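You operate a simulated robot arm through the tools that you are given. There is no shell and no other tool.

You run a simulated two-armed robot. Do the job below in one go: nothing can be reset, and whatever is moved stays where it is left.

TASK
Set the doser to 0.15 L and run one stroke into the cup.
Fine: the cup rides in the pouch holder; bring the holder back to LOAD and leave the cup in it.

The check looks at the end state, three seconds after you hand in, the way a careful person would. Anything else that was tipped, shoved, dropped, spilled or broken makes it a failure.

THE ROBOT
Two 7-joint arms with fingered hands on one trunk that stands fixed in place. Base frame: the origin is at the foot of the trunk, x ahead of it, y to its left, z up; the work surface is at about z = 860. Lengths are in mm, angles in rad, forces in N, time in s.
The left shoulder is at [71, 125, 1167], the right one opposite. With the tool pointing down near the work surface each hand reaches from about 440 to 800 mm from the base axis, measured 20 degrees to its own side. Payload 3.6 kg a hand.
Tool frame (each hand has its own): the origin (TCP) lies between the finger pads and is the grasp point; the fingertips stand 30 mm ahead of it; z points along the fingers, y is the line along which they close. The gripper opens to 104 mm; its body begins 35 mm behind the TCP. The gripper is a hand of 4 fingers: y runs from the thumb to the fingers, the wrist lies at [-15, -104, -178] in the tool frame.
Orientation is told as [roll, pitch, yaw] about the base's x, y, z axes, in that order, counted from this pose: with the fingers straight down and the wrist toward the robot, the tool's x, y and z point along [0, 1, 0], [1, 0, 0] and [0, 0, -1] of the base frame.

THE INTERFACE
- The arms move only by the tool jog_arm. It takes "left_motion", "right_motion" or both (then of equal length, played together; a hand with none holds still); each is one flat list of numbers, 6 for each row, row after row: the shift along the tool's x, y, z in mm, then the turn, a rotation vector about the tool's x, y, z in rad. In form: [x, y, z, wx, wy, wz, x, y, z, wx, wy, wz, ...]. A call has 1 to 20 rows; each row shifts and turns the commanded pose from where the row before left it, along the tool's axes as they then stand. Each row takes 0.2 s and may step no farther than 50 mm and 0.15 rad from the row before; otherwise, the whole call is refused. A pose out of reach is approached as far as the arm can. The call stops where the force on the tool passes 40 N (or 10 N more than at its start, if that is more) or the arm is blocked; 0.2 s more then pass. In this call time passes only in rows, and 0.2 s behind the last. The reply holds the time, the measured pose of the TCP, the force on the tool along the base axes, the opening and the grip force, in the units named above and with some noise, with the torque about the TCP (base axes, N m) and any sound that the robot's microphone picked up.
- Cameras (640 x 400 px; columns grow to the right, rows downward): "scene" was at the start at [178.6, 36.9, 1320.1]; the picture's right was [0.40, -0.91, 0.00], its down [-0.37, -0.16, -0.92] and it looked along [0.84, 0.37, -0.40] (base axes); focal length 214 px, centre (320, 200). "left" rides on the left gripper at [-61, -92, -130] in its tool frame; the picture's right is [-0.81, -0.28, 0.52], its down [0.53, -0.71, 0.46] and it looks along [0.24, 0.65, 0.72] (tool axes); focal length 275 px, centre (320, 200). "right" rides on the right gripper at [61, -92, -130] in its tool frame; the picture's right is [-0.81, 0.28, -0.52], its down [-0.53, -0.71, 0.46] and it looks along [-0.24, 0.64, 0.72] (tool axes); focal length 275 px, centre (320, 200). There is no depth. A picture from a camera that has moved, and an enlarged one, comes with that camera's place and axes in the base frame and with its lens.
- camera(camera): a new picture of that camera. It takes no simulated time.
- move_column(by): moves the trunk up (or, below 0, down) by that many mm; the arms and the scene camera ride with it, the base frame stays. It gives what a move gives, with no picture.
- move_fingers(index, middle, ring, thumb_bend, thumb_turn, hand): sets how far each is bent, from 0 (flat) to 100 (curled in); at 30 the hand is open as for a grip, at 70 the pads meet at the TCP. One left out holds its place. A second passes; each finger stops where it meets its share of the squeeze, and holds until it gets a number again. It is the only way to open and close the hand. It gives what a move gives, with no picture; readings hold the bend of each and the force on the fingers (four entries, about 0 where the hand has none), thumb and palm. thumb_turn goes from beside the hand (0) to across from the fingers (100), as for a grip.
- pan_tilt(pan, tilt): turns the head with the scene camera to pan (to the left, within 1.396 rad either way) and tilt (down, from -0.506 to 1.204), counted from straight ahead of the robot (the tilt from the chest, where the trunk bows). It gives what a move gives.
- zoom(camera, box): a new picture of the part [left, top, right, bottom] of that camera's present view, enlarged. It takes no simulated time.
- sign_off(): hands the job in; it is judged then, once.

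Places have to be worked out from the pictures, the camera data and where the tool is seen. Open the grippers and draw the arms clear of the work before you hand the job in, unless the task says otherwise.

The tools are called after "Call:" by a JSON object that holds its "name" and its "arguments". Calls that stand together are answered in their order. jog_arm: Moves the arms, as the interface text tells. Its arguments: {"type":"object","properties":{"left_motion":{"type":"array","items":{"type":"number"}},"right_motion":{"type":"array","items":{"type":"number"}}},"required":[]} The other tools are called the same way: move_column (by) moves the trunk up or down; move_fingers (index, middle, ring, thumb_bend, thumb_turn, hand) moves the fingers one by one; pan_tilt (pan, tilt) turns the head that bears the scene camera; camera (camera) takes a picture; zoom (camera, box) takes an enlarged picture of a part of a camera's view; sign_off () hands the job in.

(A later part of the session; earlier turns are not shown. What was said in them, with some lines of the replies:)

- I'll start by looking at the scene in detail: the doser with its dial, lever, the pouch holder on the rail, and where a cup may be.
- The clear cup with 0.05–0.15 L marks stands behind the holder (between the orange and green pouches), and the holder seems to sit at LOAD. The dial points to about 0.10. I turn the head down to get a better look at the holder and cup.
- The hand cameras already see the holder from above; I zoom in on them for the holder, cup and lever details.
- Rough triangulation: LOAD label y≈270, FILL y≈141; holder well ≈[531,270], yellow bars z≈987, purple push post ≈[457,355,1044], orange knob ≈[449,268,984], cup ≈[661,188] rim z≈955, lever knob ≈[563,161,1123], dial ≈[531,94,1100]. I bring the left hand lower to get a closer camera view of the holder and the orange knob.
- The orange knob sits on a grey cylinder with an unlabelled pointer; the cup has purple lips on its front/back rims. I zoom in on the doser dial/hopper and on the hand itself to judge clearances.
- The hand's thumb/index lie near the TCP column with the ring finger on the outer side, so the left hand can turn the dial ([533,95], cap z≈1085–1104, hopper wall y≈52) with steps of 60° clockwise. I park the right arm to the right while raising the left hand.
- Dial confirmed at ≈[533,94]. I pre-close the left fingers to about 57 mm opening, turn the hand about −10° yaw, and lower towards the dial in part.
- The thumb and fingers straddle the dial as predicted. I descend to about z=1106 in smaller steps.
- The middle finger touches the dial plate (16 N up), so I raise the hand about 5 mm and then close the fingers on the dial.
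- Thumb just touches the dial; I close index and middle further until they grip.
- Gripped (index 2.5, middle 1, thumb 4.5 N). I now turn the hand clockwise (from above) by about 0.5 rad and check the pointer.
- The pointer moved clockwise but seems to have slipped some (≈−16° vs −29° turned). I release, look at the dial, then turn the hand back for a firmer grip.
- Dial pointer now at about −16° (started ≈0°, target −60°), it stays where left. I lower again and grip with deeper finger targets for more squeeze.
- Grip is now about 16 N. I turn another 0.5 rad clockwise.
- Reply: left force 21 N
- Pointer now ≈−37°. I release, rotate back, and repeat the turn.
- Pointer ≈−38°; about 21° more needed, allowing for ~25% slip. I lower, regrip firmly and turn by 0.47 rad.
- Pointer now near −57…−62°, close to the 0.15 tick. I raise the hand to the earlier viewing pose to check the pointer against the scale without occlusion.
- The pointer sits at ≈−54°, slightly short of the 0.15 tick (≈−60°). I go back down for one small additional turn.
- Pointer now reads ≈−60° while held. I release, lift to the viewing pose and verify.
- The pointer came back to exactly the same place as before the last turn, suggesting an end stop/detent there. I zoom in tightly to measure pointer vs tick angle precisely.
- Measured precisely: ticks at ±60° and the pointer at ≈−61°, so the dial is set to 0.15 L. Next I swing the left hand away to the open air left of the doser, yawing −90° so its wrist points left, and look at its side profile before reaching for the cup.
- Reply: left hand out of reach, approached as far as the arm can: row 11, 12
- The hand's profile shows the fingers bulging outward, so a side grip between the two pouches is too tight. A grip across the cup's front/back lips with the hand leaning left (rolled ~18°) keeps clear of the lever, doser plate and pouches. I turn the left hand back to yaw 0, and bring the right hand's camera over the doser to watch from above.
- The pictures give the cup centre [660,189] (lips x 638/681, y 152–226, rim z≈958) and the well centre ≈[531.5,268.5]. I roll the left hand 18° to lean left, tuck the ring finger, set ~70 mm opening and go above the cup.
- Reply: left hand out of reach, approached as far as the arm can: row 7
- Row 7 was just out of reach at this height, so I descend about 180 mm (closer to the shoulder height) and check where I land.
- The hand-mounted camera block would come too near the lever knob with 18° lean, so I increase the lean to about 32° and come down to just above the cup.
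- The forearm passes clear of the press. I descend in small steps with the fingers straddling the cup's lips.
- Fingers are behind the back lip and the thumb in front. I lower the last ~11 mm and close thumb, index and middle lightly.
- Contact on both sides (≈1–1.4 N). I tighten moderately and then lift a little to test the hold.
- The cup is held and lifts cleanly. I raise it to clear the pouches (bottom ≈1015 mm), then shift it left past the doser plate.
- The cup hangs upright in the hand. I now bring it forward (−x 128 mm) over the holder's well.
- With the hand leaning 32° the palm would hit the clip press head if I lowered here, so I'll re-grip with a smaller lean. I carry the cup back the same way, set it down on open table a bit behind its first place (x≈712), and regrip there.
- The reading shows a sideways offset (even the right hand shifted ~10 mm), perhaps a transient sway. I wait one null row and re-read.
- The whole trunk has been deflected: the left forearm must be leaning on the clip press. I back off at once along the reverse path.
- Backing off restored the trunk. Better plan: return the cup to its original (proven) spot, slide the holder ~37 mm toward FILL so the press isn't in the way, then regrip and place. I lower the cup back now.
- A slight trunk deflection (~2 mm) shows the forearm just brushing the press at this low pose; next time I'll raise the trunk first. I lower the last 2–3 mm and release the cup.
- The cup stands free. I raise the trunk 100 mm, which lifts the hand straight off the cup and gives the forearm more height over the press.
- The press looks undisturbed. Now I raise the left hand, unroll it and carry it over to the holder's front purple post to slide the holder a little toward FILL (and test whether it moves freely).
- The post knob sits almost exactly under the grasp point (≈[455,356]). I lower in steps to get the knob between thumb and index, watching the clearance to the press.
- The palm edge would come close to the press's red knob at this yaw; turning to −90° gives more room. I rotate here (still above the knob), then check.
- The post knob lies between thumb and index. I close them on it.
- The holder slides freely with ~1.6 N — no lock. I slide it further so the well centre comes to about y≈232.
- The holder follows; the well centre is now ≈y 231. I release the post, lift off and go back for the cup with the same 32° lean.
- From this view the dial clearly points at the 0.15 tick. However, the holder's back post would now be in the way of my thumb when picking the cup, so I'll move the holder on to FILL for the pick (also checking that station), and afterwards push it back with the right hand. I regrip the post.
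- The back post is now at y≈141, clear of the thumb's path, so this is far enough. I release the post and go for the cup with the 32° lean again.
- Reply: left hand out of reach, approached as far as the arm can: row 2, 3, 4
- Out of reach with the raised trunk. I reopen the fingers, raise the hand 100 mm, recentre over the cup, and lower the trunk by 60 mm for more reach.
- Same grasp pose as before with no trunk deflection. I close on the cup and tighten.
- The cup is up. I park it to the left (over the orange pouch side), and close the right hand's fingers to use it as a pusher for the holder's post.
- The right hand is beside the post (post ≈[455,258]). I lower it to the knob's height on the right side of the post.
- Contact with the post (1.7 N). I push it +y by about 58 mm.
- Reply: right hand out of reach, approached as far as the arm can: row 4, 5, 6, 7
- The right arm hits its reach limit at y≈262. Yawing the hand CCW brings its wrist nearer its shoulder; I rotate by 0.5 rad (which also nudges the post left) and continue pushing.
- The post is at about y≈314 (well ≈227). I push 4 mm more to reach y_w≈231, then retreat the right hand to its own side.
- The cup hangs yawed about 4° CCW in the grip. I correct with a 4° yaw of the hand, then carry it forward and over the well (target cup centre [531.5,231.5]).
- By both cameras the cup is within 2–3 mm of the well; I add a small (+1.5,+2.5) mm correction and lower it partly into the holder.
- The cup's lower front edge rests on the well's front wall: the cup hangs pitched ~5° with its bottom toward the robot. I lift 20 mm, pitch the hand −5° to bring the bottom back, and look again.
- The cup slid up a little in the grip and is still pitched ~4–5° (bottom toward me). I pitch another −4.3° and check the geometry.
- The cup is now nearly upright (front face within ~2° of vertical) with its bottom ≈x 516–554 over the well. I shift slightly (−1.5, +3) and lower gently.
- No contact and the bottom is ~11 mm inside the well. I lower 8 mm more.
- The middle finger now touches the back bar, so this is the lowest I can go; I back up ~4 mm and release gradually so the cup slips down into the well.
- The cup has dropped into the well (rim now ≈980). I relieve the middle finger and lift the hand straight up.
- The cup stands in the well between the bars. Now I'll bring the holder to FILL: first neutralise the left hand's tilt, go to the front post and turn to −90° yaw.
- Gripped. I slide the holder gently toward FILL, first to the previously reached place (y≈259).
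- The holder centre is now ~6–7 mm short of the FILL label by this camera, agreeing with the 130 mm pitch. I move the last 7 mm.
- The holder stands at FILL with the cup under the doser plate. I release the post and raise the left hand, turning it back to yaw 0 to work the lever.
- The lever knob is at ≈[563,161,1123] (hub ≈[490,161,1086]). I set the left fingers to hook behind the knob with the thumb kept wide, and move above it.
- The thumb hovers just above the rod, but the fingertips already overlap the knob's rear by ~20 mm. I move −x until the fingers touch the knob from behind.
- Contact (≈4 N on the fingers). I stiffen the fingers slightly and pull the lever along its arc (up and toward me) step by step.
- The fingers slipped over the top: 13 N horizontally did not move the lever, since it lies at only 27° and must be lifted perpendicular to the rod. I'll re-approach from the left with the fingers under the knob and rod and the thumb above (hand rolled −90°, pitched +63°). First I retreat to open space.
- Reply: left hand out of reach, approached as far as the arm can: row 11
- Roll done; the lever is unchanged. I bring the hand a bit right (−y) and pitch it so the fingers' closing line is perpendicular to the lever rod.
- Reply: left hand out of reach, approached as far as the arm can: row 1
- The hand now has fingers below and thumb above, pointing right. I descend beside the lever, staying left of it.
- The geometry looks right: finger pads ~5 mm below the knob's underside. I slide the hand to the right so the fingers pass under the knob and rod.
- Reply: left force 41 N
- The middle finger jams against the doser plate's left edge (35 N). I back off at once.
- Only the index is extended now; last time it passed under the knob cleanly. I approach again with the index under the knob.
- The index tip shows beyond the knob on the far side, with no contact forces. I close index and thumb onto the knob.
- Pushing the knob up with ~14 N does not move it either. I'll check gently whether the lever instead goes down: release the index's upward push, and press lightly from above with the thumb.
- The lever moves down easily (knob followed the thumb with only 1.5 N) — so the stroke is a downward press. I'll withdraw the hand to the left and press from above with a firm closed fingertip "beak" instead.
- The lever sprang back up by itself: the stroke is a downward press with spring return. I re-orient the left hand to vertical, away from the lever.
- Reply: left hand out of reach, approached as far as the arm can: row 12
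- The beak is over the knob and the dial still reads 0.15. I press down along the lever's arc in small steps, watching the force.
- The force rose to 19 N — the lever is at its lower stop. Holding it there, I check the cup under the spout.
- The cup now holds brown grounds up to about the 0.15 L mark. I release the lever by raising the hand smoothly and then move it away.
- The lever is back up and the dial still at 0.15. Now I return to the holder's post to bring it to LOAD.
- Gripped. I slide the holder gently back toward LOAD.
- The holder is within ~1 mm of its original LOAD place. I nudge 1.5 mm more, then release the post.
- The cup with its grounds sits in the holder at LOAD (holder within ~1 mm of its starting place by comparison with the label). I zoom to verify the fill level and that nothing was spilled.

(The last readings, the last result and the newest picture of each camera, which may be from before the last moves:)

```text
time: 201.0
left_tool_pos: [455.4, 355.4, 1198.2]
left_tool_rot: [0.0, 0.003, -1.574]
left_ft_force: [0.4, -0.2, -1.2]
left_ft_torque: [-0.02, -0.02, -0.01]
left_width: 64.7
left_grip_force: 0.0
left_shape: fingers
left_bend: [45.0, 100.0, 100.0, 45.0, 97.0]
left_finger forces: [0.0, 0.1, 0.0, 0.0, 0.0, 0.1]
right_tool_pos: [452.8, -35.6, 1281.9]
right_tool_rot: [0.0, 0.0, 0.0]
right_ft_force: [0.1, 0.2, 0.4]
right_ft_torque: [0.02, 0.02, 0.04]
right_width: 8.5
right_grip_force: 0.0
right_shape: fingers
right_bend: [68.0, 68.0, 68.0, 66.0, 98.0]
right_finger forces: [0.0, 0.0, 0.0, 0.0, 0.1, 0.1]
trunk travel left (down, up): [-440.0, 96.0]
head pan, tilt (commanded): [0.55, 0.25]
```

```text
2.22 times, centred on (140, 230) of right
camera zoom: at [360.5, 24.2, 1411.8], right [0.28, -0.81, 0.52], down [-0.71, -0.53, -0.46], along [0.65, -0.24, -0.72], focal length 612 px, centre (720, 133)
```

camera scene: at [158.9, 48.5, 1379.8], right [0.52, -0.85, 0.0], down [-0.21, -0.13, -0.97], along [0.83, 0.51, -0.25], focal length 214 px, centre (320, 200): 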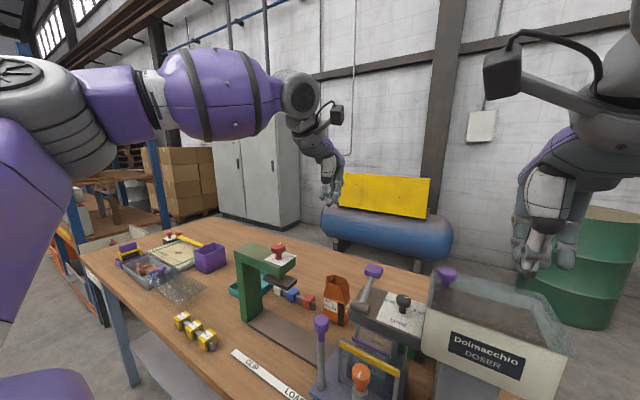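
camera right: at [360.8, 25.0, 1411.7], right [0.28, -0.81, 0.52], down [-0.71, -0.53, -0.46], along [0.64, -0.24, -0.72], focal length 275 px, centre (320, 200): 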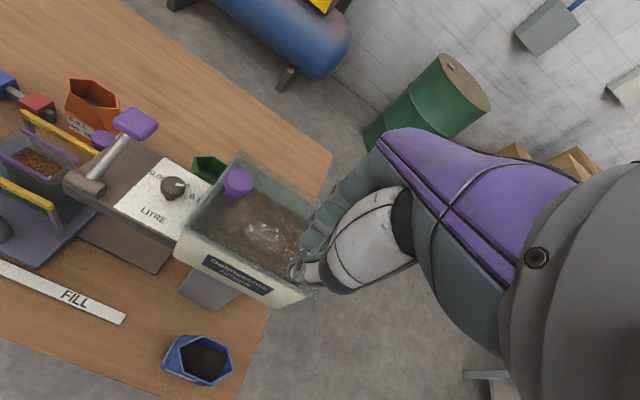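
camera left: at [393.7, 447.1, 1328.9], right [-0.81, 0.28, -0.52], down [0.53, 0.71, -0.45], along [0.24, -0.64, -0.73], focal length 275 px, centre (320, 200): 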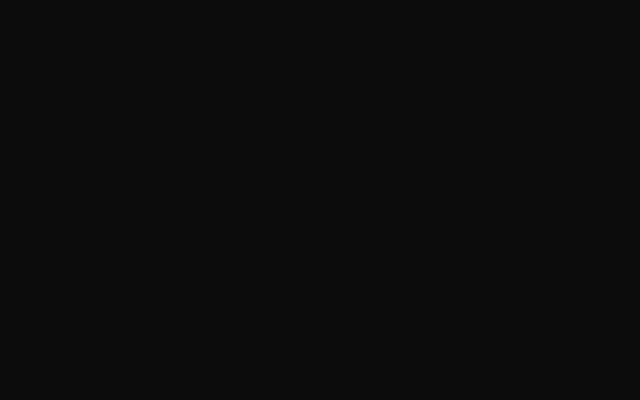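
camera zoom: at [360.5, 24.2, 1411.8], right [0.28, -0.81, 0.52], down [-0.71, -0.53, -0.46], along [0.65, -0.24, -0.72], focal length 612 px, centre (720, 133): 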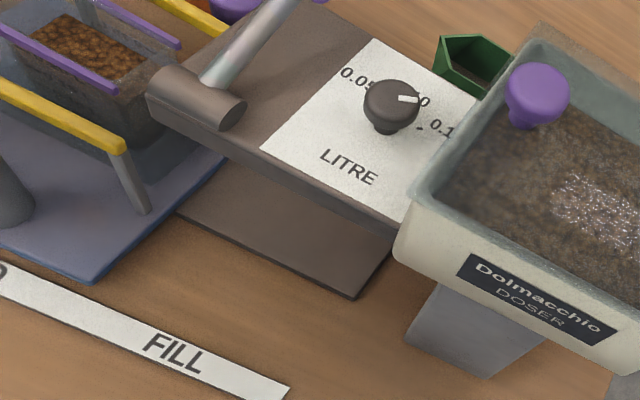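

The fill looks right and nothing is spilled. Since my forearm brushed the clip press earlier, I check its red knob and surroundings against the first pictures.

Call:
{"name": "zoom", "arguments": {"camera": "scene", "box": [270, 230, 310, 270]}}

Call:
{"name": "jog_arm", "arguments": {"left_motion": [0, 0, -30, 0, 0, 0, 0, 0, -30, 0, 0, -0.131, 0, 0, 0, 0, 0, -0.131, 0, 0, 0, 0, 0, -0.131, 0, 0, 0, 0, 0, -0.131, 0, 0, 0, 0, 0, -0.131, 0, 0, 0, 0, 0, -0.131, 0, 0, 0, 0, 0, -0.131, 0, 0, 0, 0, 0, -0.131, 0, 0, 0, 0, 0, -0.131, 0, 0, 0, 0, 0, -0.131, 0, 0, 0, 0, 0, -0.131, 0, 0, 0, 0, 0, -0.131]}}

Call:
{"name": "camera", "arguments": {"camera": "left"}}

Call:
{"name": "camera", "arguments": {"camera": "scene"}}

```text
10.00 times, centred on (290, 250) of scene
camera zoom: at [158.6, 48.0, 1379.9], right [0.52, -0.85, 0.0], down [-0.21, -0.13, -0.97], along [0.83, 0.51, -0.25], focal length 2145 px, centre (620, -300)
```

zoom: 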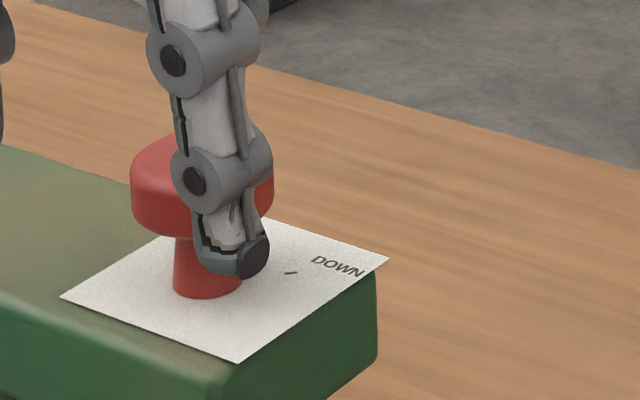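

```text
time: 203.8
left_tool_pos: [455.8, 355.3, 1257.6]
left_tool_rot: [0.001, 0.0, 0.002]
left_ft_force: [-0.6, -0.4, 0.4]
left_ft_torque: [-0.01, -0.02, 0.0]
left_width: 64.8
left_grip_force: 0.0
left_shape: fingers
left_bend: [45.0, 100.0, 100.0, 45.0, 97.0]
left_finger forces: [0.0, 0.0, 0.0, 0.0, 0.1, 0.0]
right_tool_pos: [451.8, -35.7, 1282.2]
right_tool_rot: [-0.001, 0.001, 0.0]
right_ft_force: [-0.2, -0.6, -0.4]
right_ft_torque: [0.0, -0.03, 0.0]
right_width: 8.3
right_grip_force: 0.0
right_shape: fingers
right_bend: [68.0, 68.0, 68.0, 66.0, 98.0]
right_finger forces: [0.0, 0.1, 0.0, 0.1, 0.0, 0.0]
trunk travel left (down, up): [-440.0, 96.0]
head pan, tilt (commanded): [0.55, 0.25]
```

```text
taken
camera left: at [363.4, 293.8, 1387.9], right [-0.27, -0.81, -0.52], down [-0.71, 0.53, -0.45], along [0.64, 0.25, -0.72], focal length 275 px, centre (320, 200)
```

left: 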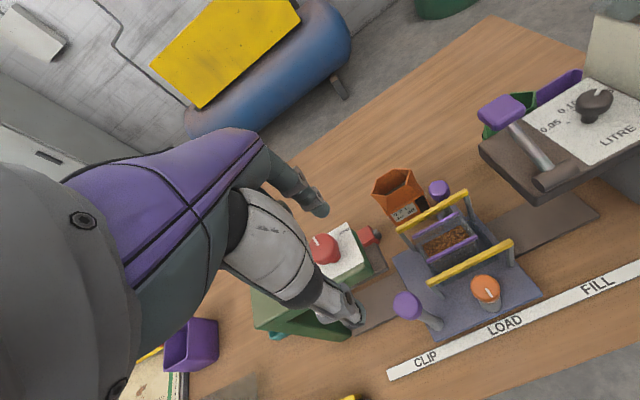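

```text
taken
camera scene: at [158.9, 48.1, 1379.8], right [0.52, -0.85, 0.0], down [-0.21, -0.13, -0.97], along [0.83, 0.51, -0.25], focal length 214 px, centre (320, 200)
```

scene: 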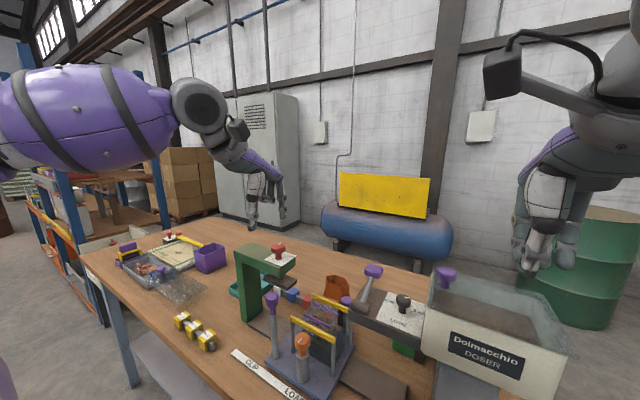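

Call:
{"name": "zoom", "arguments": {"camera": "left", "box": [290, 210, 390, 290]}}

Call:
{"name": "zoom", "arguments": {"camera": "scene", "box": [262, 235, 302, 275]}}

Call:
{"name": "zoom", "arguments": {"camera": "left", "box": [390, 170, 550, 340]}}

```text
5.00 times, centred on (340, 250) of left
camera zoom: at [363.4, 293.8, 1387.9], right [-0.27, -0.81, -0.52], down [-0.71, 0.53, -0.45], along [0.64, 0.25, -0.72], focal length 1376 px, centre (220, -50)
```

zoom: 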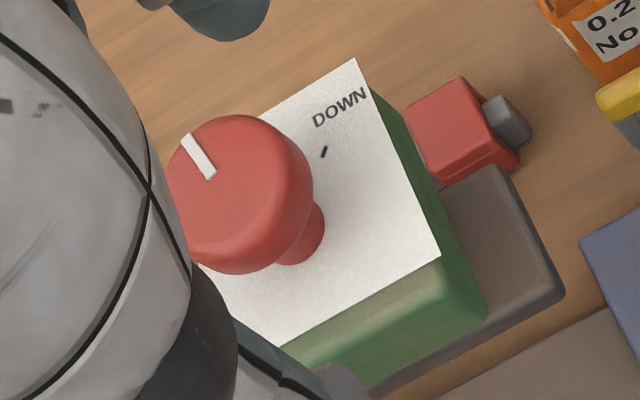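

```text
10.00 times, centred on (282, 255) of scene
camera zoom: at [158.9, 48.1, 1379.8], right [0.52, -0.85, 0.0], down [-0.21, -0.13, -0.97], along [0.83, 0.51, -0.25], focal length 2145 px, centre (700, -350)
```

zoom: 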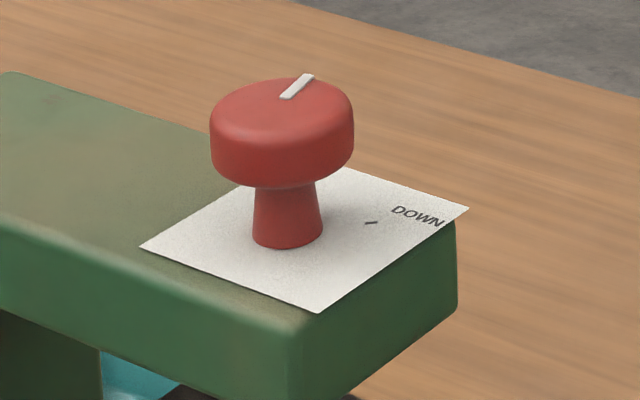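

```text
2.35 times, centred on (470, 255) of left
camera zoom: at [363.4, 293.8, 1387.9], right [-0.27, -0.81, -0.52], down [-0.71, 0.53, -0.45], along [0.64, 0.25, -0.72], focal length 648 px, centre (-33, 71)
```

zoom: 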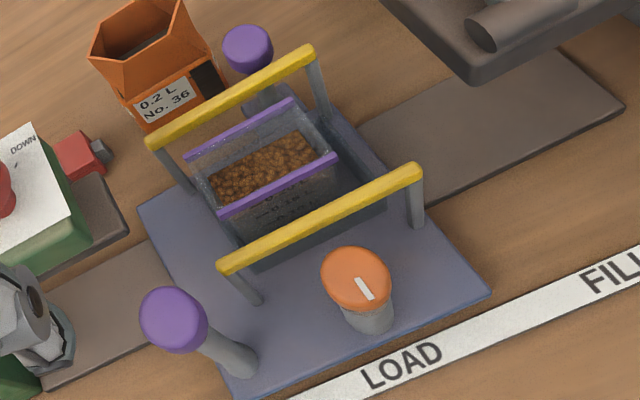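

The cup and everything around look fine, but the press's red knob pointer is now at ≈+14°, whereas in the very first picture it pointed at ≈+39° (the UP side, opposite the DOWN tick at −30°): my forearm must have turned it. I'll turn it back. First I bring the left hand over it with the same finger shape as for the dial.

Call:
{"name": "move_fingers", "arguments": {"hand": "left", "index": 48, "middle": 48, "ring": 48, "thumb_bend": 48}}

Call:
{"name": "jog_arm", "arguments": {"left_motion": [20, 35, 0, 0, 0, 0, 22, 35, 0, 0, 0, 0, 0, 0, 25, 0, 0, 0.13, 0, 0, 30, 0, 0, 0.13]}}

Call:
{"name": "camera", "arguments": {"camera": "left"}}

Call:
{"name": "zoom", "arguments": {"camera": "scene", "box": [230, 190, 350, 310]}}

```text
time: 204.8
left_tool_pos: [454.5, 354.7, 1257.9]
left_tool_rot: [0.002, 0.0, -0.002]
left_ft_force: [0.2, -0.5, -0.2]
left_ft_torque: [-0.01, 0.01, 0.01]
left_width: 57.8
left_grip_force: 0.1
left_shape: fingers
left_bend: [48.0, 48.0, 48.0, 48.0, 97.0]
left_finger forces: [0.0, 0.0, 0.0, 0.1, 0.1, 0.0]
right_tool_pos: [453.3, -36.0, 1280.9]
right_tool_rot: [0.001, 0.001, 0.001]
right_ft_force: [-0.2, 0.1, -0.4]
right_ft_torque: [0.0, -0.02, 0.01]
right_width: 8.4
right_grip_force: 0.0
right_shape: fingers
right_bend: [68.0, 68.0, 68.0, 66.0, 98.0]
right_finger forces: [0.0, 0.1, 0.0, 0.1, 0.0, 0.1]
trunk travel left (down, up): [-440.0, 96.0]
head pan, tilt (commanded): [0.55, 0.25]
```

```text
time: 205.8
left_tool_pos: [526.1, 396.6, 1202.3]
left_tool_rot: [0.003, 0.001, -0.264]
left_ft_force: [0.7, -0.2, 0.4]
left_ft_torque: [0.04, -0.01, -0.01]
left_width: 57.8
left_grip_force: 0.1
left_shape: fingers
left_bend: [48.0, 48.0, 48.0, 48.0, 97.0]
left_finger forces: [0.1, 0.1, 0.1, 0.1, 0.0, 0.1]
right_tool_pos: [453.1, -34.9, 1282.0]
right_tool_rot: [0.0, -0.001, 0.0]
right_ft_force: [-0.5, 0.2, -0.1]
right_ft_torque: [-0.03, -0.01, 0.0]
right_width: 8.6
right_grip_force: 0.0
right_shape: fingers
right_bend: [68.0, 68.0, 68.0, 66.0, 98.0]
right_finger forces: [0.1, 0.1, 0.1, 0.0, 0.0, 0.0]
trunk travel left (down, up): [-440.0, 96.0]
head pan, tilt (commanded): [0.55, 0.25]
```

```text
taken
camera left: at [421.9, 362.0, 1333.0], right [-0.48, -0.71, -0.52], down [-0.55, 0.7, -0.45], along [0.69, 0.07, -0.72], focal length 275 px, centre (320, 200)
```

left: 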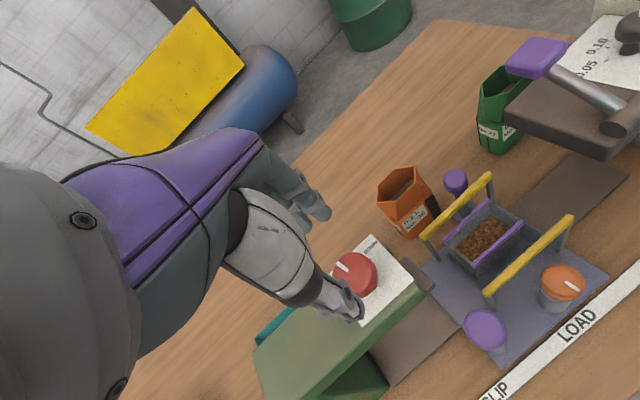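

```text
3.33 times, centred on (290, 250) of scene
camera zoom: at [159.6, 48.8, 1379.7], right [0.52, -0.85, 0.0], down [-0.21, -0.13, -0.97], along [0.83, 0.51, -0.25], focal length 715 px, centre (420, 33)
```

zoom: 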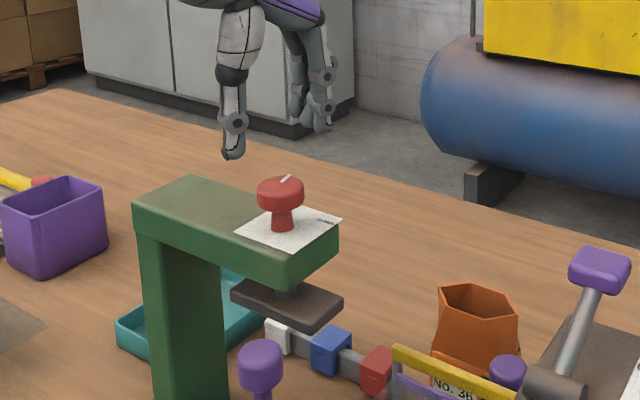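

Call:
{"name": "jog_arm", "arguments": {"left_motion": [0, 0, 25, 0, 0, 0, 0, 0, 22, 0, 0, 0, 0, 0, 14, 0, 0, 0]}}

Call:
{"name": "zoom", "arguments": {"camera": "left", "box": [260, 180, 440, 360]}}

Call:
{"name": "zoom", "arguments": {"camera": "scene", "box": [240, 210, 320, 290]}}

```text
time: 206.6
left_tool_pos: [525.2, 397.6, 1140.0]
left_tool_rot: [0.0, 0.001, -0.261]
left_ft_force: [0.1, 0.1, 0.5]
left_ft_torque: [0.02, 0.01, 0.02]
left_width: 57.7
left_grip_force: 0.1
left_shape: fingers
left_bend: [48.0, 48.0, 48.0, 48.0, 97.0]
left_finger forces: [0.1, 0.0, 0.0, 0.0, 0.0, 0.0]
right_tool_pos: [452.4, -33.3, 1281.2]
right_tool_rot: [0.002, 0.001, 0.0]
right_ft_force: [0.9, 1.0, -0.3]
right_ft_torque: [-0.02, 0.02, 0.02]
right_width: 8.3
right_grip_force: 0.0
right_shape: fingers
right_bend: [68.0, 68.0, 68.0, 66.0, 98.0]
right_finger forces: [0.0, 0.0, 0.0, 0.0, 0.0, 0.0]
trunk travel left (down, up): [-440.0, 96.0]
head pan, tilt (commanded): [0.55, 0.25]
```

```text
2.22 times, centred on (350, 270) of left
camera zoom: at [420.9, 362.4, 1271.5], right [-0.47, -0.71, -0.52], down [-0.55, 0.7, -0.45], along [0.69, 0.07, -0.72], focal length 612 px, centre (253, 44)
```

zoom: 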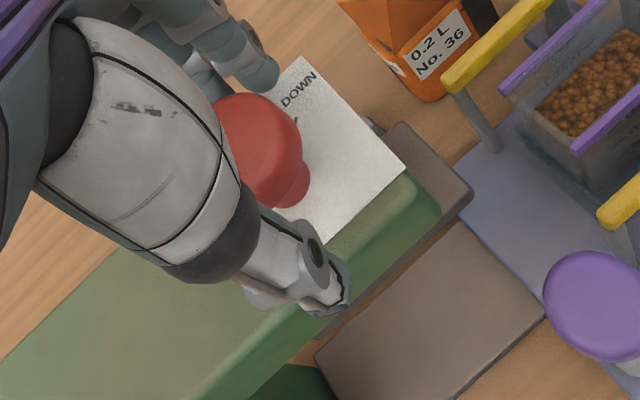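

```text
5.00 times, centred on (280, 250) of scene
camera zoom: at [159.1, 48.7, 1379.8], right [0.52, -0.85, 0.0], down [-0.21, -0.13, -0.97], along [0.83, 0.51, -0.25], focal length 1072 px, centre (520, -50)
```

zoom: 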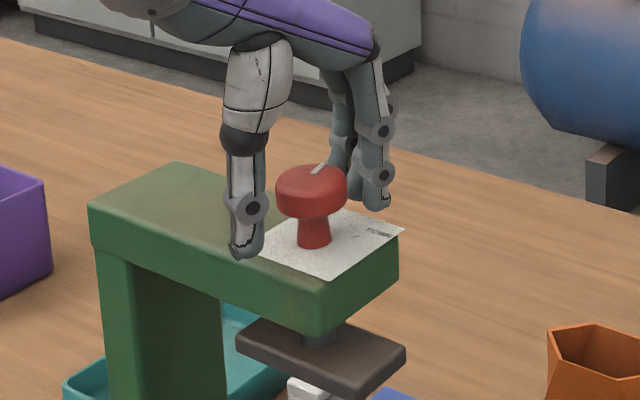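

The knob lies between thumb and fingers. I lower 4 mm more, grip it firmly, and turn counter-clockwise until it resists.

Call:
{"name": "jog_arm", "arguments": {"left_motion": [0, 0, 4, 0, 0, 0]}}

Call:
{"name": "move_fingers", "arguments": {"hand": "left", "index": 64, "middle": 64, "ring": 50, "thumb_bend": 62}}

Call:
{"name": "move_fingers", "arguments": {"hand": "left", "index": 76, "middle": 78, "ring": 50, "thumb_bend": 72}}

Call:
{"name": "jog_arm", "arguments": {"left_motion": [0, 0, 0, 0, 0, -0.1, 0, 0, 0, 0, 0, -0.1, 0, 0, 0, 0, 0, -0.1]}}

Call:
{"name": "zoom", "arguments": {"camera": "scene", "box": [260, 225, 310, 275]}}

```text
time: 207.0
left_tool_pos: [525.6, 397.4, 1136.5]
left_tool_rot: [0.001, -0.001, -0.263]
left_ft_force: [0.8, -0.4, 0.3]
left_ft_torque: [0.02, -0.05, 0.03]
left_width: 57.7
left_grip_force: 0.0
left_shape: fingers
left_bend: [48.0, 48.0, 48.0, 48.0, 97.0]
left_finger forces: [0.0, 0.0, 0.0, 0.0, 0.0, 0.0]
right_tool_pos: [452.5, -34.8, 1281.4]
right_tool_rot: [-0.001, -0.001, -0.002]
right_ft_force: [-0.4, 0.4, -0.5]
right_ft_torque: [0.01, 0.01, 0.02]
right_width: 8.6
right_grip_force: 0.2
right_shape: fingers
right_bend: [68.0, 68.0, 68.0, 66.0, 98.0]
right_finger forces: [0.0, 0.1, 0.0, 0.0, 0.0, 0.0]
trunk travel left (down, up): [-440.0, 96.0]
head pan, tilt (commanded): [0.55, 0.25]
```

```text
time: 208.0
left_tool_pos: [525.5, 397.1, 1137.4]
left_tool_rot: [0.002, 0.001, -0.261]
left_ft_force: [6.4, -2.6, -1.9]
left_ft_torque: [-0.08, -0.09, -0.04]
left_width: 26.0
left_grip_force: 3.9
left_shape: fingers
left_bend: [59.0, 61.0, 50.0, 61.0, 97.0]
left_finger forces: [4.3, 3.3, 0.0, 0.1, 0.6, 0.0]
right_tool_pos: [454.0, -37.0, 1280.5]
right_tool_rot: [0.001, 0.001, 0.001]
right_ft_force: [0.0, 0.2, -0.1]
right_ft_torque: [0.0, -0.04, -0.01]
right_width: 8.6
right_grip_force: 0.0
right_shape: fingers
right_bend: [68.0, 68.0, 68.0, 66.0, 98.0]
right_finger forces: [0.0, 0.1, 0.1, 0.0, 0.0, 0.0]
trunk travel left (down, up): [-440.0, 96.0]
head pan, tilt (commanded): [0.55, 0.25]
```

```text
time: 209.0
left_tool_pos: [526.7, 397.8, 1134.4]
left_tool_rot: [0.001, 0.0, -0.264]
left_ft_force: [10.5, -3.6, -7.5]
left_ft_torque: [-0.04, -0.07, -0.04]
left_width: 22.1
left_grip_force: 13.5
left_shape: fingers
left_bend: [59.0, 62.0, 50.0, 65.0, 97.0]
left_finger forces: [9.5, 9.6, 0.0, 0.0, 7.6, 0.0]
right_tool_pos: [454.2, -36.4, 1281.4]
right_tool_rot: [0.001, 0.003, 0.001]
right_ft_force: [0.2, -0.1, -0.5]
right_ft_torque: [-0.03, 0.01, -0.03]
right_width: 8.6
right_grip_force: 0.0
right_shape: fingers
right_bend: [68.0, 68.0, 68.0, 66.0, 98.0]
right_finger forces: [0.0, 0.0, 0.0, 0.0, 0.0, 0.0]
trunk travel left (down, up): [-440.0, 96.0]
head pan, tilt (commanded): [0.55, 0.25]
```

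```text
time: 209.8
left_tool_pos: [527.4, 396.0, 1136.1]
left_tool_rot: [0.002, 0.001, 0.039]
left_ft_force: [11.3, -4.7, -11.7]
left_ft_torque: [-0.15, -0.05, -0.1]
left_width: 22.4
left_grip_force: 13.5
left_shape: fingers
left_bend: [59.0, 62.0, 50.0, 65.0, 96.0]
left_finger forces: [11.0, 9.7, 0.0, 0.1, 7.4, 0.0]
right_tool_pos: [455.6, -35.5, 1281.1]
right_tool_rot: [0.0, 0.002, -0.001]
right_ft_force: [-0.5, -0.4, 0.5]
right_ft_torque: [-0.01, -0.02, -0.01]
right_width: 8.4
right_grip_force: 0.1
right_shape: fingers
right_bend: [68.0, 68.0, 68.0, 66.0, 98.0]
right_finger forces: [0.1, 0.0, 0.0, 0.1, 0.0, 0.0]
trunk travel left (down, up): [-440.0, 96.0]
head pan, tilt (commanded): [0.55, 0.25]
```

```text
8.00 times, centred on (285, 250) of scene
camera zoom: at [161.6, 48.2, 1379.4], right [0.52, -0.85, 0.0], down [-0.21, -0.13, -0.97], along [0.83, 0.51, -0.25], focal length 1716 px, centre (600, -200)
```

zoom: 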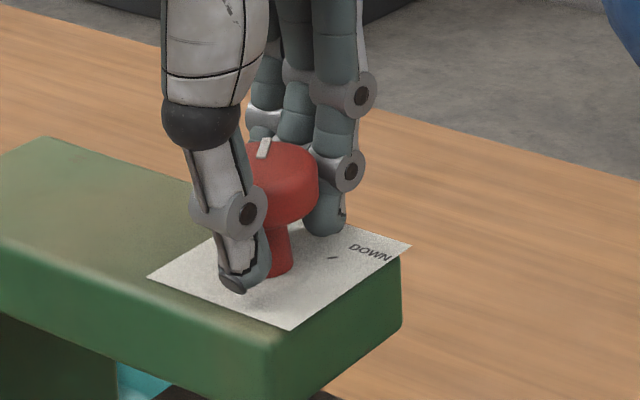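

The pointer has come from ≈12° to ≈31° and DOWN's tick is at −30°, so UP should be about here. I turn slightly more to feel for the stop.

Call:
{"name": "jog_arm", "arguments": {"left_motion": [0, 0, 0, 0, 0, -0.08, 0, 0, 0, 0, 0, -0.08]}}

Call:
{"name": "zoom", "arguments": {"camera": "scene", "box": [260, 225, 310, 275]}}

```text
time: 210.4
left_tool_pos: [528.6, 396.7, 1136.4]
left_tool_rot: [0.003, 0.002, 0.198]
left_ft_force: [12.7, -5.5, -11.2]
left_ft_torque: [-0.17, -0.06, -0.22]
left_width: 22.5
left_grip_force: 14.3
left_shape: fingers
left_bend: [58.0, 61.0, 50.0, 65.0, 97.0]
left_finger forces: [11.5, 9.9, 0.0, 0.0, 7.4, 0.0]
right_tool_pos: [455.4, -35.9, 1282.2]
right_tool_rot: [0.001, 0.003, -0.001]
right_ft_force: [-0.9, -0.3, -0.3]
right_ft_torque: [0.02, -0.01, 0.01]
right_width: 8.6
right_grip_force: 0.1
right_shape: fingers
right_bend: [68.0, 68.0, 68.0, 66.0, 98.0]
right_finger forces: [0.0, 0.1, 0.1, 0.0, 0.0, 0.0]
trunk travel left (down, up): [-440.0, 96.0]
head pan, tilt (commanded): [0.55, 0.25]
```

```text
8.00 times, centred on (285, 250) of scene
camera zoom: at [161.8, 48.3, 1379.4], right [0.52, -0.85, 0.0], down [-0.21, -0.13, -0.97], along [0.83, 0.51, -0.25], focal length 1716 px, centre (600, -200)
```

zoom: 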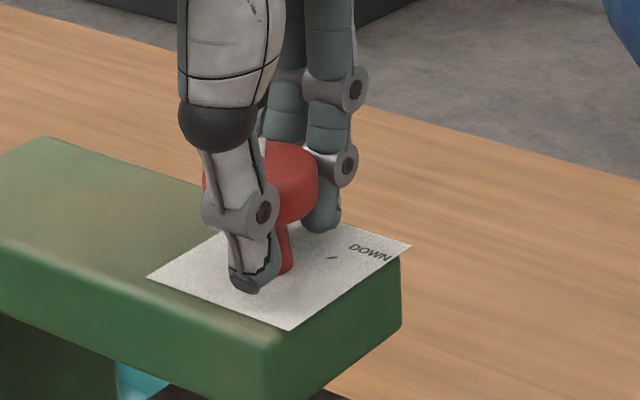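

Torque rose to 0.22 N·m, suggesting the stop. I release, lift off and look at the pointer.

Call:
{"name": "move_fingers", "arguments": {"hand": "left", "index": 48, "middle": 48, "ring": 48, "thumb_bend": 48}}

Call:
{"name": "jog_arm", "arguments": {"left_motion": [0, 0, -15, 0, 0, 0, 0, 0, -25, 0, 0, 0, 0, 0, -35, 0, 0, 0.1, 0, 0, -40, 0, 0, 0.098]}}

Call:
{"name": "zoom", "arguments": {"camera": "scene", "box": [262, 235, 302, 275]}}

Call:
{"name": "zoom", "arguments": {"camera": "left", "box": [310, 230, 430, 330]}}

```text
time: 211.4
left_tool_pos: [525.5, 397.0, 1137.9]
left_tool_rot: [0.001, 0.0, 0.2]
left_ft_force: [0.2, -0.2, -0.4]
left_ft_torque: [0.03, -0.01, -0.01]
left_width: 56.8
left_grip_force: 0.1
left_shape: fingers
left_bend: [48.0, 48.0, 48.0, 48.0, 97.0]
left_finger forces: [0.0, 0.0, 0.0, 0.1, 0.1, 0.1]
right_tool_pos: [451.9, -35.1, 1282.6]
right_tool_rot: [0.0, 0.0, -0.001]
right_ft_force: [-0.5, 1.3, -1.0]
right_ft_torque: [-0.01, 0.01, -0.02]
right_width: 8.3
right_grip_force: 0.0
right_shape: fingers
right_bend: [68.0, 68.0, 68.0, 66.0, 98.0]
right_finger forces: [0.1, 0.0, 0.0, 0.0, 0.0, 0.1]
trunk travel left (down, up): [-440.0, 96.0]
head pan, tilt (commanded): [0.55, 0.25]
```

```text
time: 212.4
left_tool_pos: [525.2, 396.0, 1253.6]
left_tool_rot: [0.003, -0.001, 0.0]
left_ft_force: [-0.2, 1.0, -0.6]
left_ft_torque: [-0.01, 0.04, -0.01]
left_width: 57.0
left_grip_force: 0.1
left_shape: fingers
left_bend: [48.0, 48.0, 48.0, 48.0, 97.0]
left_finger forces: [0.0, 0.0, 0.0, 0.1, 0.0, 0.0]
right_tool_pos: [452.0, -36.3, 1281.8]
right_tool_rot: [-0.001, 0.0, 0.0]
right_ft_force: [1.0, 0.4, 0.9]
right_ft_torque: [0.01, 0.01, -0.01]
right_width: 8.3
right_grip_force: 0.0
right_shape: fingers
right_bend: [68.0, 68.0, 68.0, 66.0, 98.0]
right_finger forces: [0.0, 0.0, 0.0, 0.0, 0.1, 0.1]
trunk travel left (down, up): [-440.0, 96.0]
head pan, tilt (commanded): [0.55, 0.25]
```

```text
10.00 times, centred on (282, 255) of scene
camera zoom: at [158.8, 48.0, 1379.8], right [0.52, -0.85, 0.0], down [-0.21, -0.13, -0.97], along [0.83, 0.51, -0.25], focal length 2145 px, centre (700, -350)
```

zoom: 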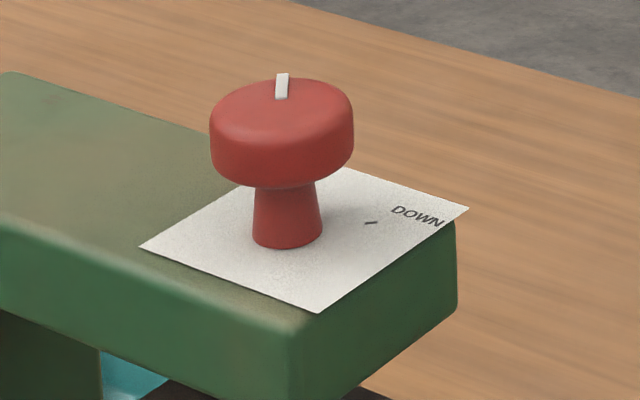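

```text
4.00 times, centred on (370, 280) of left
camera zoom: at [433.1, 335.2, 1383.6], right [-0.28, -0.81, -0.52], down [-0.71, 0.53, -0.45], along [0.64, 0.25, -0.72], focal length 1101 px, centre (120, -120)
```

zoom: 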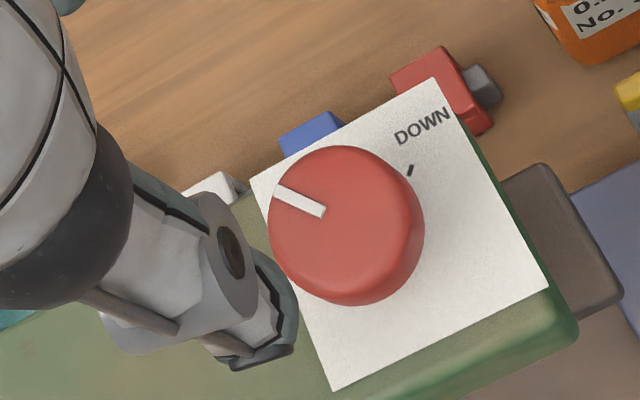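

The pointer is back at ≈39°, same as in the first picture and at its stop. Now I open both hands and draw the arms clear, roughly to their starting poses.

Call:
{"name": "jog_arm", "arguments": {"left_motion": [-10, -30, -20, 0, 0, 0, -15, -35, -20, 0, 0, 0, -15, -35, -20, 0, 0, 0, -15, -35, -20, 0, 0, 0], "right_motion": [-30, -5, -25, 0, 0, 0, -35, -5, -25, 0, 0, 0, -35, -5, -20, 0, 0, 0, -35, -5, -10, 0, 0, 0]}}

Call:
{"name": "move_fingers", "arguments": {"hand": "left", "index": 30, "middle": 30, "ring": 30, "thumb_bend": 30}}

Call:
{"name": "move_fingers", "arguments": {"hand": "right", "index": 30, "middle": 30, "ring": 30, "thumb_bend": 30}}

Call:
{"name": "pan_tilt", "arguments": {"pan": 0.415, "tilt": 0.45}}

Call:
{"name": "camera", "arguments": {"camera": "scene"}}

Call:
{"name": "camera", "arguments": {"camera": "left"}}

Call:
{"name": "camera", "arguments": {"camera": "right"}}

```text
time: 213.4
left_tool_pos: [389.1, 339.3, 1333.1]
left_tool_rot: [0.003, -0.001, 0.0]
left_ft_force: [0.1, -0.6, 0.4]
left_ft_torque: [0.01, 0.03, 0.03]
left_width: 56.8
left_grip_force: 0.0
left_shape: fingers
left_bend: [48.0, 48.0, 48.0, 48.0, 97.0]
left_finger forces: [0.1, 0.1, 0.0, 0.1, 0.1, 0.0]
right_tool_pos: [430.9, -171.7, 1362.3]
right_tool_rot: [0.002, 0.001, 0.002]
right_ft_force: [-0.9, 0.1, 0.4]
right_ft_torque: [0.01, -0.01, 0.02]
right_width: 8.5
right_grip_force: 0.1
right_shape: fingers
right_bend: [68.0, 68.0, 68.0, 66.0, 98.0]
right_finger forces: [0.0, 0.1, 0.0, 0.0, 0.0, 0.0]
trunk travel left (down, up): [-440.0, 96.0]
head pan, tilt (commanded): [0.55, 0.25]
```

```text
time: 214.4
left_tool_pos: [391.7, 340.8, 1331.8]
left_tool_rot: [0.001, 0.0, 0.0]
left_ft_force: [0.1, 0.0, -0.1]
left_ft_torque: [-0.02, -0.03, 0.03]
left_width: 102.6
left_grip_force: 0.1
left_shape: fingers
left_bend: [30.0, 30.0, 30.0, 30.0, 97.0]
left_finger forces: [0.0, 0.0, 0.0, 0.1, 0.0, 0.0]
right_tool_pos: [433.0, -171.4, 1361.4]
right_tool_rot: [0.0, 0.0, 0.0]
right_ft_force: [0.3, -0.4, 1.6]
right_ft_torque: [0.0, 0.01, 0.01]
right_width: 8.5
right_grip_force: 0.0
right_shape: fingers
right_bend: [68.0, 68.0, 68.0, 66.0, 98.0]
right_finger forces: [0.0, 0.1, 0.0, 0.0, 0.0, 0.0]
trunk travel left (down, up): [-440.0, 96.0]
head pan, tilt (commanded): [0.55, 0.25]
```

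```text
time: 215.4
left_tool_pos: [389.3, 341.6, 1331.1]
left_tool_rot: [0.002, -0.001, 0.0]
left_ft_force: [0.1, -0.6, -0.5]
left_ft_torque: [-0.01, 0.0, 0.0]
left_width: 102.8
left_grip_force: 0.1
left_shape: fingers
left_bend: [30.0, 30.0, 30.0, 30.0, 97.0]
left_finger forces: [0.0, 0.1, 0.0, 0.0, 0.0, 0.0]
right_tool_pos: [432.9, -170.3, 1361.6]
right_tool_rot: [0.001, 0.001, -0.001]
right_ft_force: [-0.4, -0.1, 0.4]
right_ft_torque: [-0.02, 0.04, -0.01]
right_width: 102.4
right_grip_force: 0.1
right_shape: fingers
right_bend: [30.0, 30.0, 30.0, 30.0, 98.0]
right_finger forces: [0.1, 0.1, 0.0, 0.1, 0.0, 0.1]
trunk travel left (down, up): [-440.0, 96.0]
head pan, tilt (commanded): [0.55, 0.25]
```

```text
time: 216.1
left_tool_pos: [391.0, 340.9, 1331.9]
left_tool_rot: [0.002, 0.001, 0.0]
left_ft_force: [0.3, -0.3, -0.9]
left_ft_torque: [0.02, 0.02, 0.0]
left_width: 102.8
left_grip_force: 0.0
left_shape: fingers
left_bend: [30.0, 30.0, 30.0, 30.0, 97.0]
left_finger forces: [0.0, 0.0, 0.0, 0.1, 0.1, 0.0]
right_tool_pos: [433.6, -170.5, 1362.8]
right_tool_rot: [0.0, 0.001, 0.0]
right_ft_force: [0.0, 0.0, -0.4]
right_ft_torque: [0.0, -0.03, 0.02]
right_width: 102.8
right_grip_force: 0.0
right_shape: fingers
right_bend: [30.0, 30.0, 30.0, 30.0, 98.0]
right_finger forces: [0.0, 0.0, 0.1, 0.0, 0.1, 0.2]
trunk travel left (down, up): [-440.0, 96.0]
head pan, tilt (commanded): [0.415, 0.45]
```

```text
taken
camera scene: at [163.3, 36.8, 1361.2], right [0.4, -0.91, 0.0], down [-0.4, -0.18, -0.9], along [0.82, 0.36, -0.43], focal length 214 px, centre (320, 200)
```

scene: 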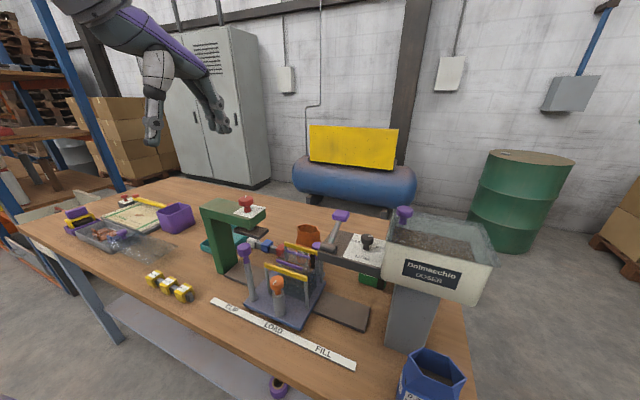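

```text
taken
camera left: at [298.7, 280.3, 1462.5], right [-0.27, -0.81, -0.52], down [-0.71, 0.53, -0.45], along [0.64, 0.25, -0.72], focal length 275 px, centre (320, 200)
```

left: 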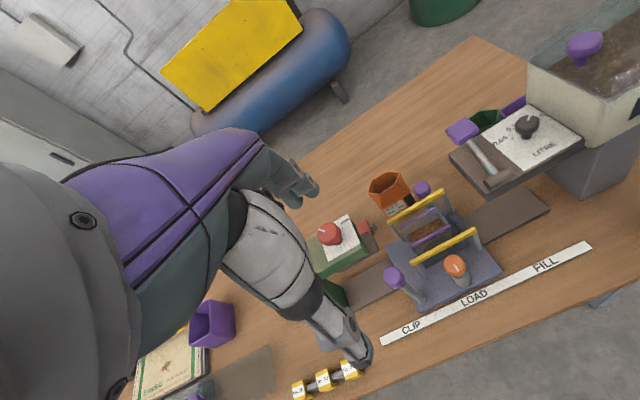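

```text
taken
camera right: at [340.7, -110.7, 1491.8], right [0.28, -0.81, 0.52], down [-0.71, -0.53, -0.46], along [0.64, -0.24, -0.72], focal length 275 px, centre (320, 200)
```

right: 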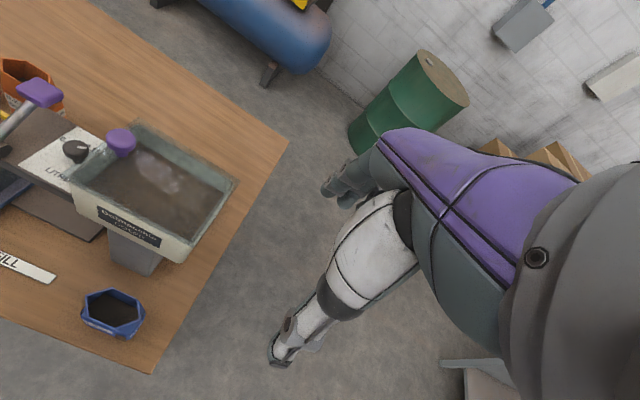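

Arms are clear. I do a final check: holder vs LOAD label, the cup, dial, pouches.

Call:
{"name": "zoom", "arguments": {"camera": "left", "box": [360, 160, 540, 320]}}

Call:
{"name": "zoom", "arguments": {"camera": "scene", "box": [200, 190, 420, 340]}}

Call:
{"name": "zoom", "arguments": {"camera": "left", "box": [430, 90, 600, 220]}}

```text
2.50 times, centred on (450, 240) of left
camera zoom: at [298.7, 280.3, 1462.5], right [-0.27, -0.81, -0.52], down [-0.71, 0.53, -0.45], along [0.64, 0.25, -0.72], focal length 688 px, centre (-5, 100)
```

zoom: 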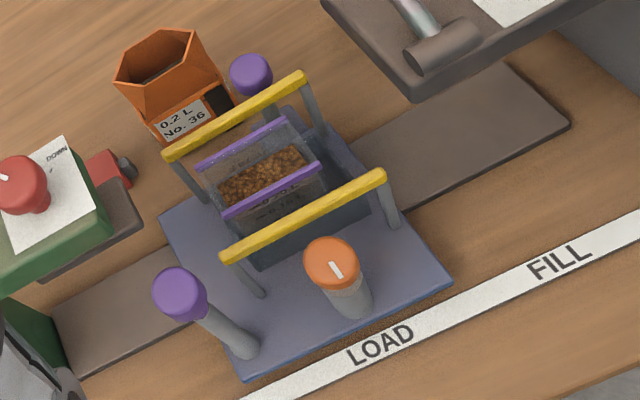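

```text
2.67 times, centred on (310, 265) of scene
camera zoom: at [163.3, 36.8, 1361.2], right [0.4, -0.91, 0.0], down [-0.4, -0.18, -0.9], along [0.82, 0.36, -0.43], focal length 572 px, centre (347, 27)
```

zoom: 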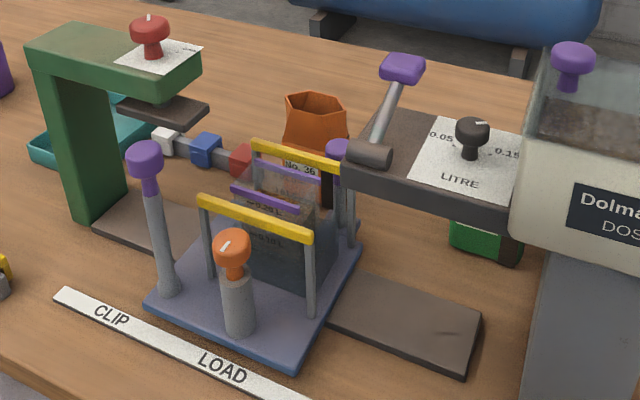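

```text
3.08 times, centred on (515, 155) of left
camera zoom: at [298.7, 280.3, 1462.5], right [-0.27, -0.81, -0.52], down [-0.71, 0.53, -0.45], along [0.64, 0.25, -0.72], focal length 847 px, centre (-280, 338)
```

zoom: 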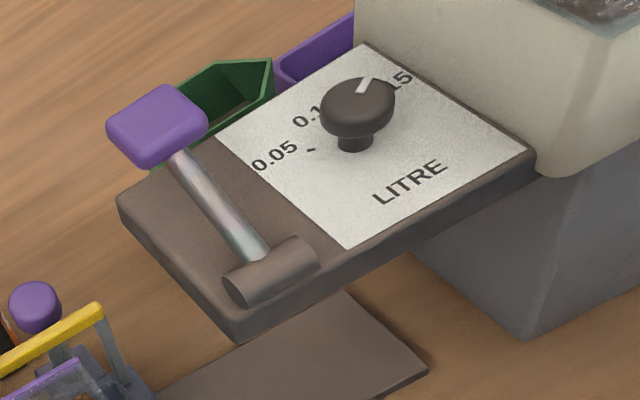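

Everything agrees with the first pictures: the holder stands at LOAD with the filled cup in it, the dial points at 0.15, the lever is back up, the press knob is restored, the pouches and other items are in place, and both hands are open and clear. I hand in the job.

Call:
{"name": "sign_off", "arguments": {}}

```text
The job is handed in.
```

I set the doser to 0.15 L and ran one stroke into the cup. The holder is back at LOAD with the filled cup in it. In the last pictures the grounds look level with about the 0.15 L mark, and I saw no spill. The holder is within about 3 mm of where it started, judged against the LOAD label.

I made these contacts while working:

- **Clip press:** My left forearm leaned on it while I was moving the cup. The red knob seems to have turned from about 39° to about 13°; both angles are read from pictures. I turned it back to its stop, which again reads about 39°.
- **Doser plate:** A finger jammed against its left edge at about 35 N for a moment. I backed off and saw no damage.
- **Lever:** I first pulled it the wrong way with about 14 N and it did not move. I then pressed it down a few millimetres, it sprang back, and I made the one full press. I don't think the short press dispensed anything, because the cup was empty until the full one.
- **Cup:** It dropped the last 2–3 cm into the holder when I let go, before it was filled. It stands upright, slightly off-centre in the well.

The pouches and the other items I compared with the first pictures look unmoved. Both hands are open and the arms are clear.
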